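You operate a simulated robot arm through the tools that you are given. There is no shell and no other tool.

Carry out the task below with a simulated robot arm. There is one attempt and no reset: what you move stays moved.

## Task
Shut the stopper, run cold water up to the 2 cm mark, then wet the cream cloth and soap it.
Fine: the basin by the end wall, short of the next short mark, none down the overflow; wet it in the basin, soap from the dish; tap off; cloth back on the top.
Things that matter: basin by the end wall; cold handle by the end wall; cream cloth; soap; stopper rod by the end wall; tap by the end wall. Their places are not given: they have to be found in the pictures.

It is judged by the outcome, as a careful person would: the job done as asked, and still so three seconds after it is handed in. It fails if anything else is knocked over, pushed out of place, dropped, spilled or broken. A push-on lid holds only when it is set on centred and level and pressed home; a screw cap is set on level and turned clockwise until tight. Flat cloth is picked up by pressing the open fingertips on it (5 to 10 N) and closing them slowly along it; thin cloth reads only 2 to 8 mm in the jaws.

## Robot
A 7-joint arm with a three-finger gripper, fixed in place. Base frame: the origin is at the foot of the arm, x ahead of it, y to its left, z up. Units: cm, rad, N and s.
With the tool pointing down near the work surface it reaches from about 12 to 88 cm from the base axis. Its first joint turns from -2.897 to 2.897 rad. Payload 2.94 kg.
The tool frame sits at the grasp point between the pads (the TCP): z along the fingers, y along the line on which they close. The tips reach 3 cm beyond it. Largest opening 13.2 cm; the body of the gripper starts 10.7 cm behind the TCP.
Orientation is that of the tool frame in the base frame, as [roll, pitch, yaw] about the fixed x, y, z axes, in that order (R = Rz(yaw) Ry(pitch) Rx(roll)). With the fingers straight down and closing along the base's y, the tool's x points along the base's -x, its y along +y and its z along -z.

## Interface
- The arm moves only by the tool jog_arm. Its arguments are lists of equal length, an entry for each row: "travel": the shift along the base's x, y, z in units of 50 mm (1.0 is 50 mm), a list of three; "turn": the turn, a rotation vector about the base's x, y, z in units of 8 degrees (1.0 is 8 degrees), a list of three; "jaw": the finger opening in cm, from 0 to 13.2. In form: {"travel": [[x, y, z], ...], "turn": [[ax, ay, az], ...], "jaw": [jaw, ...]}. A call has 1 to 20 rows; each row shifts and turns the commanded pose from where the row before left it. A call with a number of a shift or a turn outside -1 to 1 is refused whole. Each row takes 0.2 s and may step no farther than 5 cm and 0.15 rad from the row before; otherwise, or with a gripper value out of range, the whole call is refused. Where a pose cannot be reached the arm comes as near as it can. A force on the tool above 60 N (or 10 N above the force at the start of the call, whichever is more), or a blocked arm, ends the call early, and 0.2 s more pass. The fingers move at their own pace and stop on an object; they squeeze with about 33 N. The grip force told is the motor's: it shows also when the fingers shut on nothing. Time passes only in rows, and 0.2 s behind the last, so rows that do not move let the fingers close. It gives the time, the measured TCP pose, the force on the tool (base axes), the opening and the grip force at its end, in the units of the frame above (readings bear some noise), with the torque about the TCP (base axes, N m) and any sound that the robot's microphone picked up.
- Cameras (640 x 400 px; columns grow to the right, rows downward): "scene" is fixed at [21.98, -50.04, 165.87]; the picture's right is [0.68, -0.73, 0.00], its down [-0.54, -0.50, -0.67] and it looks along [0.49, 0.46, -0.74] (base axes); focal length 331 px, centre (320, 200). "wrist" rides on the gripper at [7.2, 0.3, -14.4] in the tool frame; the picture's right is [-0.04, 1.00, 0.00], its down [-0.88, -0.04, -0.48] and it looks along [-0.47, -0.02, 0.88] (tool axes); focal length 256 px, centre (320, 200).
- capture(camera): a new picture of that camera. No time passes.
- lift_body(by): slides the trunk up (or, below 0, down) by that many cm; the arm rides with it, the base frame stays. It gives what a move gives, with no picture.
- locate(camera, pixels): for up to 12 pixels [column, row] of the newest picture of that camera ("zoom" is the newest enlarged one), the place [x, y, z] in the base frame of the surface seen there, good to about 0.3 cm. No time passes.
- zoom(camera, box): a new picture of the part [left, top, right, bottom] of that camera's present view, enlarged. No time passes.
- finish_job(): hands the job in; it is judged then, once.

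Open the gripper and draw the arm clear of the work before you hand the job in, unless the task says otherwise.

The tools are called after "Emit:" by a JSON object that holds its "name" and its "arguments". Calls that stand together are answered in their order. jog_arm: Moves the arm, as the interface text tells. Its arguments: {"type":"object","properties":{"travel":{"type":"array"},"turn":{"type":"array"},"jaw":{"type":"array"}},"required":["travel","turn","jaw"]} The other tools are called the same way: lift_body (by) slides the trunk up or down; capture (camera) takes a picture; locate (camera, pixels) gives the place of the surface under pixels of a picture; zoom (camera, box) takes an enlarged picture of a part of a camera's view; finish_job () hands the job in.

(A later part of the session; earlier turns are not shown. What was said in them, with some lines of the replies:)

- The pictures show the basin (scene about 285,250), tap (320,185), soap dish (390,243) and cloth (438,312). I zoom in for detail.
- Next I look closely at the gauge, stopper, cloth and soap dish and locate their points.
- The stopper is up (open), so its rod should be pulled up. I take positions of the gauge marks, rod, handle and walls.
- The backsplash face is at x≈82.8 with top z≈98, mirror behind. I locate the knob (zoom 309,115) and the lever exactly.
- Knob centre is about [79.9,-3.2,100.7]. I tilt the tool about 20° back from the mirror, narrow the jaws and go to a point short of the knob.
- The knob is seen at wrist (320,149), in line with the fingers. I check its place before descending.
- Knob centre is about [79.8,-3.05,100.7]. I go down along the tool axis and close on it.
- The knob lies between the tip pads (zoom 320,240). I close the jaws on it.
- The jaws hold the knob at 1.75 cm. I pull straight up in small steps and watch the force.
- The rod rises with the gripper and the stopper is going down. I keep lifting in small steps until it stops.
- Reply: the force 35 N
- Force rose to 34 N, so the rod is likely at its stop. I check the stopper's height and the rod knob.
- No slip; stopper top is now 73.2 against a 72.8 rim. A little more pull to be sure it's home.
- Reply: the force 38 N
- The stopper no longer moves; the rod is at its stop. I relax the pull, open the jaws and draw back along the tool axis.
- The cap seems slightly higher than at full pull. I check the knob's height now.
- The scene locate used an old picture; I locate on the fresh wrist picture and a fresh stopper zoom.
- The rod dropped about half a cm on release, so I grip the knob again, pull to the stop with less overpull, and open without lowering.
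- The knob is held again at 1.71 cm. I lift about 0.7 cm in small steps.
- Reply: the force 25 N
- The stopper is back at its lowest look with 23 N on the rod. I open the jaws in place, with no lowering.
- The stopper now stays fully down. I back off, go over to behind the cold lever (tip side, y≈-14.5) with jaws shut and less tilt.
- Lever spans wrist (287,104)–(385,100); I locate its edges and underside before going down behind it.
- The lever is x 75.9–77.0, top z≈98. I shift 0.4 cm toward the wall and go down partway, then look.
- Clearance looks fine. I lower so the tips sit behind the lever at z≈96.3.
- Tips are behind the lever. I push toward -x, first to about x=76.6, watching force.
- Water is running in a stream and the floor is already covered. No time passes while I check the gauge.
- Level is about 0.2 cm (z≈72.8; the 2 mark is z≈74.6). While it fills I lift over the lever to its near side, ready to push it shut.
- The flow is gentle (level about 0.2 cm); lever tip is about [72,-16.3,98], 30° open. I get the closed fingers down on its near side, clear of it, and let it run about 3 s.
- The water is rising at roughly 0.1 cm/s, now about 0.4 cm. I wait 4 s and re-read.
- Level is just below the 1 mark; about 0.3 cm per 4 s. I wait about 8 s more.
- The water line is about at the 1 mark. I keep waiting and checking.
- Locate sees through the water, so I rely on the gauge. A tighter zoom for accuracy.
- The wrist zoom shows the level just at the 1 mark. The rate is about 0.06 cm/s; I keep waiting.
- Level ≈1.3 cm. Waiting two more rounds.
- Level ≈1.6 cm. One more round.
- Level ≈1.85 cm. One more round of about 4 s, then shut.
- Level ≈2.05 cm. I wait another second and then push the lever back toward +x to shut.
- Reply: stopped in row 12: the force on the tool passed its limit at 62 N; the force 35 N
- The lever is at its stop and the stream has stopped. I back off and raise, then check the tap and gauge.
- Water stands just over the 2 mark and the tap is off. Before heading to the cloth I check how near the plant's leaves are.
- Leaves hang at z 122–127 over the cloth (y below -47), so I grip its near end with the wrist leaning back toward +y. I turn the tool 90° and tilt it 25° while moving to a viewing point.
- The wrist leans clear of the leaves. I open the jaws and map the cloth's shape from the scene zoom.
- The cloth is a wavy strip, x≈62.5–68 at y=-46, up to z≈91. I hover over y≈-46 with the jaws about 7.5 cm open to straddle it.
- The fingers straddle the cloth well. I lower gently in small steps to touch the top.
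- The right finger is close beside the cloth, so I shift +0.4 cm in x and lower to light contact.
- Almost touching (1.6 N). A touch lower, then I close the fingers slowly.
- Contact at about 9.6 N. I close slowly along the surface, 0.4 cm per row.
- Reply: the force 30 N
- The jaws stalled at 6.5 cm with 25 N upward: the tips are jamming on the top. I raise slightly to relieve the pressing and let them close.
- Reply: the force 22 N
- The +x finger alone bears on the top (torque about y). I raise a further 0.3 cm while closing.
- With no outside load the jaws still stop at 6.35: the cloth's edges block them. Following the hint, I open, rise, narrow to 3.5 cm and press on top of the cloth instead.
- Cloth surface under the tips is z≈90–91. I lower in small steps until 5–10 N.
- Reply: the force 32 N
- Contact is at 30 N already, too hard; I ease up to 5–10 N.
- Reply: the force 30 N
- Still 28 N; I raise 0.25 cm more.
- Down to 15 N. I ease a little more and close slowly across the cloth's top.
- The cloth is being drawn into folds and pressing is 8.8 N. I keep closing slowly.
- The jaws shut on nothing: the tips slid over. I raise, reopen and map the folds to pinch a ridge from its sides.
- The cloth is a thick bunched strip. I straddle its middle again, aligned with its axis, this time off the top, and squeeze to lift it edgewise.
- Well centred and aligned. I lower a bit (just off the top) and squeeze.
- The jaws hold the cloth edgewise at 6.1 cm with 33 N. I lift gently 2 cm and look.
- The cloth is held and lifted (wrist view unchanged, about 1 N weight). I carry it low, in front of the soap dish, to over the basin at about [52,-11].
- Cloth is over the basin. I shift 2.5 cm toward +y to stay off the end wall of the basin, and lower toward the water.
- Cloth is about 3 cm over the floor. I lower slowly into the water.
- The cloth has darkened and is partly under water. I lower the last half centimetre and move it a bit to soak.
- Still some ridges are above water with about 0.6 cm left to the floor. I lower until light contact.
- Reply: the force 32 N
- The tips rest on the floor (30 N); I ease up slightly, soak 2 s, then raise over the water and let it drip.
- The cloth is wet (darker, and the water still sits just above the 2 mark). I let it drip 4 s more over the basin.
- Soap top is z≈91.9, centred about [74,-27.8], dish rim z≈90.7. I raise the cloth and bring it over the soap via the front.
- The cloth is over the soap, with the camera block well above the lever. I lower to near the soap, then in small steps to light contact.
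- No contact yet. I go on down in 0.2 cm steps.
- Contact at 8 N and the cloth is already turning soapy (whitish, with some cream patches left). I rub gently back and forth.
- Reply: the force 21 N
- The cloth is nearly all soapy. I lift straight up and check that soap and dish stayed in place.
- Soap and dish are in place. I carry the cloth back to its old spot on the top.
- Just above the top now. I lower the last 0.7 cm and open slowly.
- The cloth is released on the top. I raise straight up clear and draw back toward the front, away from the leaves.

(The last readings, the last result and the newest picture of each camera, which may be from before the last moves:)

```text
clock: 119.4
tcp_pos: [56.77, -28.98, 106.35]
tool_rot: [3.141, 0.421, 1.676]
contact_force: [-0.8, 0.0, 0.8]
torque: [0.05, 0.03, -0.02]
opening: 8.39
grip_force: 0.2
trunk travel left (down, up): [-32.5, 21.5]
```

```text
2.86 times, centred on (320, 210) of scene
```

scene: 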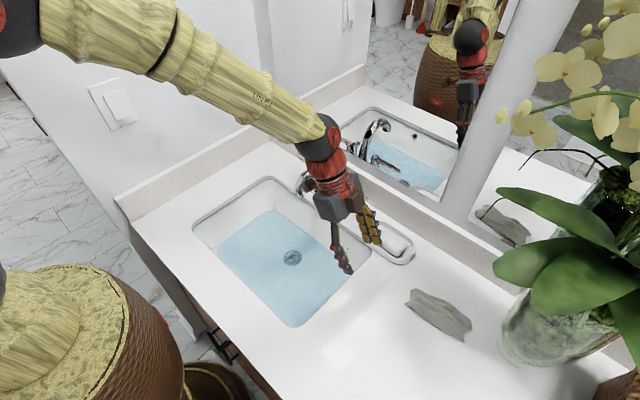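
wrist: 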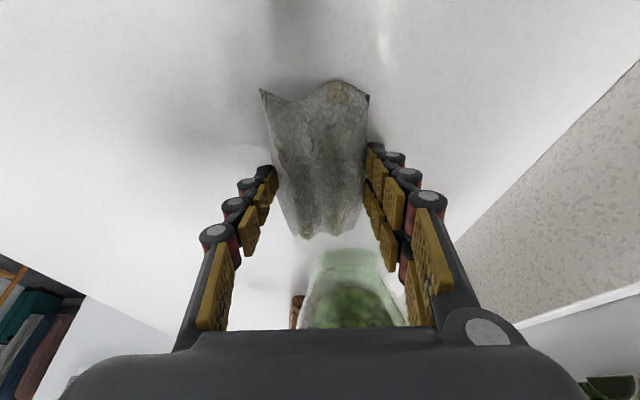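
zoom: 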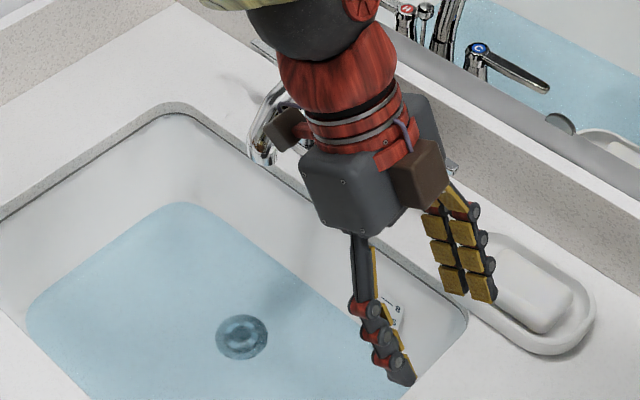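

I draw further back so the gauge, tap and rod can be seen clearly.

Emit:
{"name": "jog_arm", "arguments": {"travel": [[-0.6, 0, 0.5], [-0.7, 0, 0.5], [-0.7, 0, 0.3], [-0.7, 0, 0], [0, 0, 0]], "turn": [[0, 0, 0], [0, 0, 0], [0, 0, 0], [0, 0, 0], [0, 0, 0]], "jaw": [8.4, 8.4, 8.4, 8.4, 8.4]}}

Emit:
{"name": "zoom", "arguments": {"camera": "scene", "box": [330, 245, 354, 260]}}

Emit:
{"name": "zoom", "arguments": {"camera": "scene", "box": [270, 140, 430, 280]}}

Emit:
{"name": "capture", "arguments": {"camera": "wrist"}}

```text
clock: 120.6
tcp_pos: [43.63, -28.6, 112.92]
tool_rot: [3.141, 0.42, 1.676]
contact_force: [-0.3, 0.9, -0.5]
torque: [-0.02, -0.01, 0.01]
opening: 8.41
grip_force: 0.0
trunk travel left (down, up): [-32.5, 21.5]
```

```text
16.00 times, centred on (342, 252) of scene
```

zoom: 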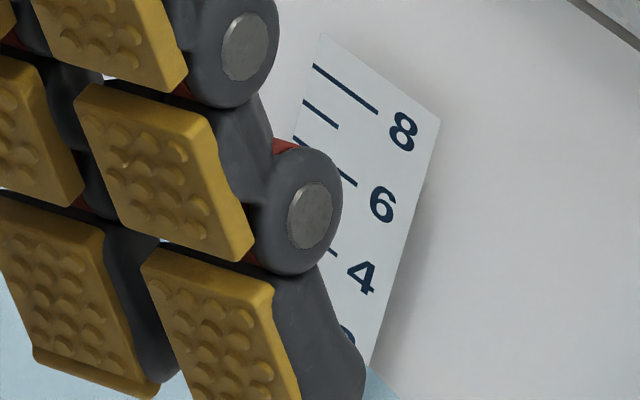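

```text
2.86 times, centred on (350, 210) of scene
```

zoom: 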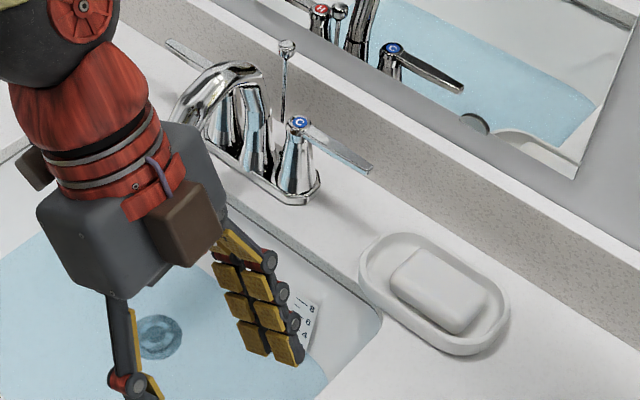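

```text
taken
```

wrist: 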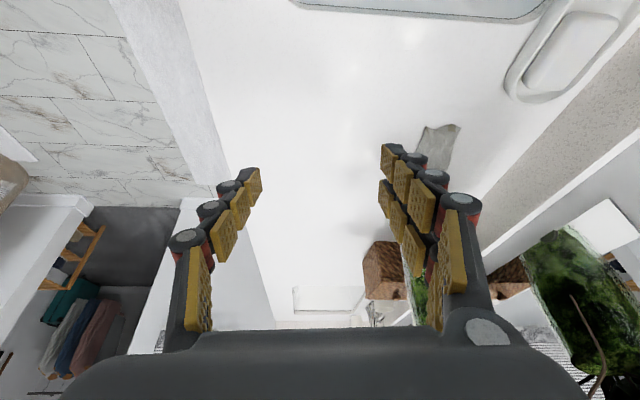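

The fingers still cover the gauge; I move aside toward +y.

Emit:
{"name": "jog_arm", "arguments": {"travel": [[-0.3, 0.6, 0.4], [-0.3, 0.7, 0.3], [-0.2, 0.7, 0], [0, 0.7, 0], [0, 0, 0]], "turn": [[0, 0, 0], [0, 0, 0], [0, 0, 0], [0, 0, 0], [0, 0, 0]], "jaw": [8.4, 8.4, 8.4, 8.4, 8.4]}}

Emit:
{"name": "zoom", "arguments": {"camera": "scene", "box": [330, 245, 354, 260]}}

Emit:
{"name": "capture", "arguments": {"camera": "scene"}}

Emit:
{"name": "zoom", "arguments": {"camera": "scene", "box": [270, 235, 320, 275]}}

```text
clock: 121.8
tcp_pos: [39.36, -15.19, 116.23]
tool_rot: [3.14, 0.42, 1.673]
contact_force: [-0.1, -0.1, 0.2]
torque: [0.0, 0.01, 0.0]
opening: 8.37
grip_force: 0.1
trunk travel left (down, up): [-32.5, 21.5]
```

```text
16.00 times, centred on (342, 252) of scene
```

zoom: 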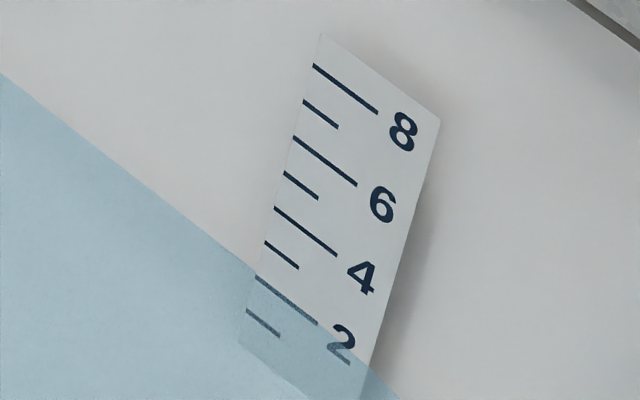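

```text
taken
```

scene: 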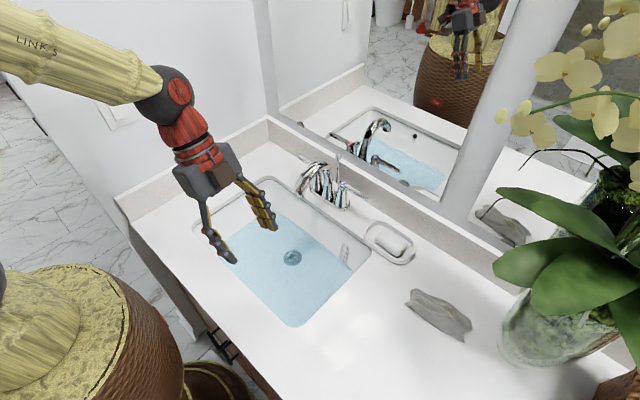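

```text
10.00 times, centred on (295, 255) of scene
```

zoom: 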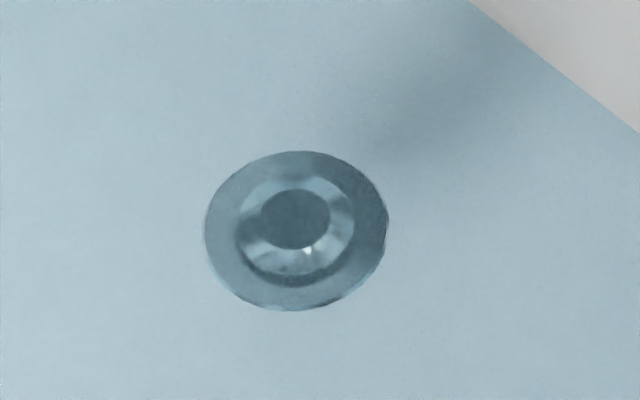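

The water sits just over the 2 mark and is holding steady, well below the 3 mark. The stopper is down, no stream is running, the soap is in its dish, and the soaped cloth is back on the top. The gripper is open and clear, so I hand in.

Emit:
{"name": "finish_job", "arguments": {}}

```text
The job is handed in.
```

I finished the job and handed it in; I haven't seen the judge's result.

- **Stopper:** I pulled the rod up to its stop. It dropped slightly when I first let go, so I pulled it again; the stopper then stayed down and the water level held.
- **Water:** Cold water stands just over the 2 cm mark, well short of the 3 cm mark and far below the overflow.
- **Tap:** The cold handle is pushed back to its stop and nothing is running.
- **Cloth:** I dipped it in the basin to the floor, let it drip over the basin, then rubbed it on the soap in the dish. It is soapy nearly all over, with a few small patches that still look cream. It is back in its old spot on the top.
- **Everything else:** The soap is still in its dish, and nothing was knocked over. I kept the arm clear of the plant.

I first pressed and closed the fingertips on the cloth as the instructions describe, but they slid over it. I then gripped the bunched cloth by its edges, which held it without slipping.
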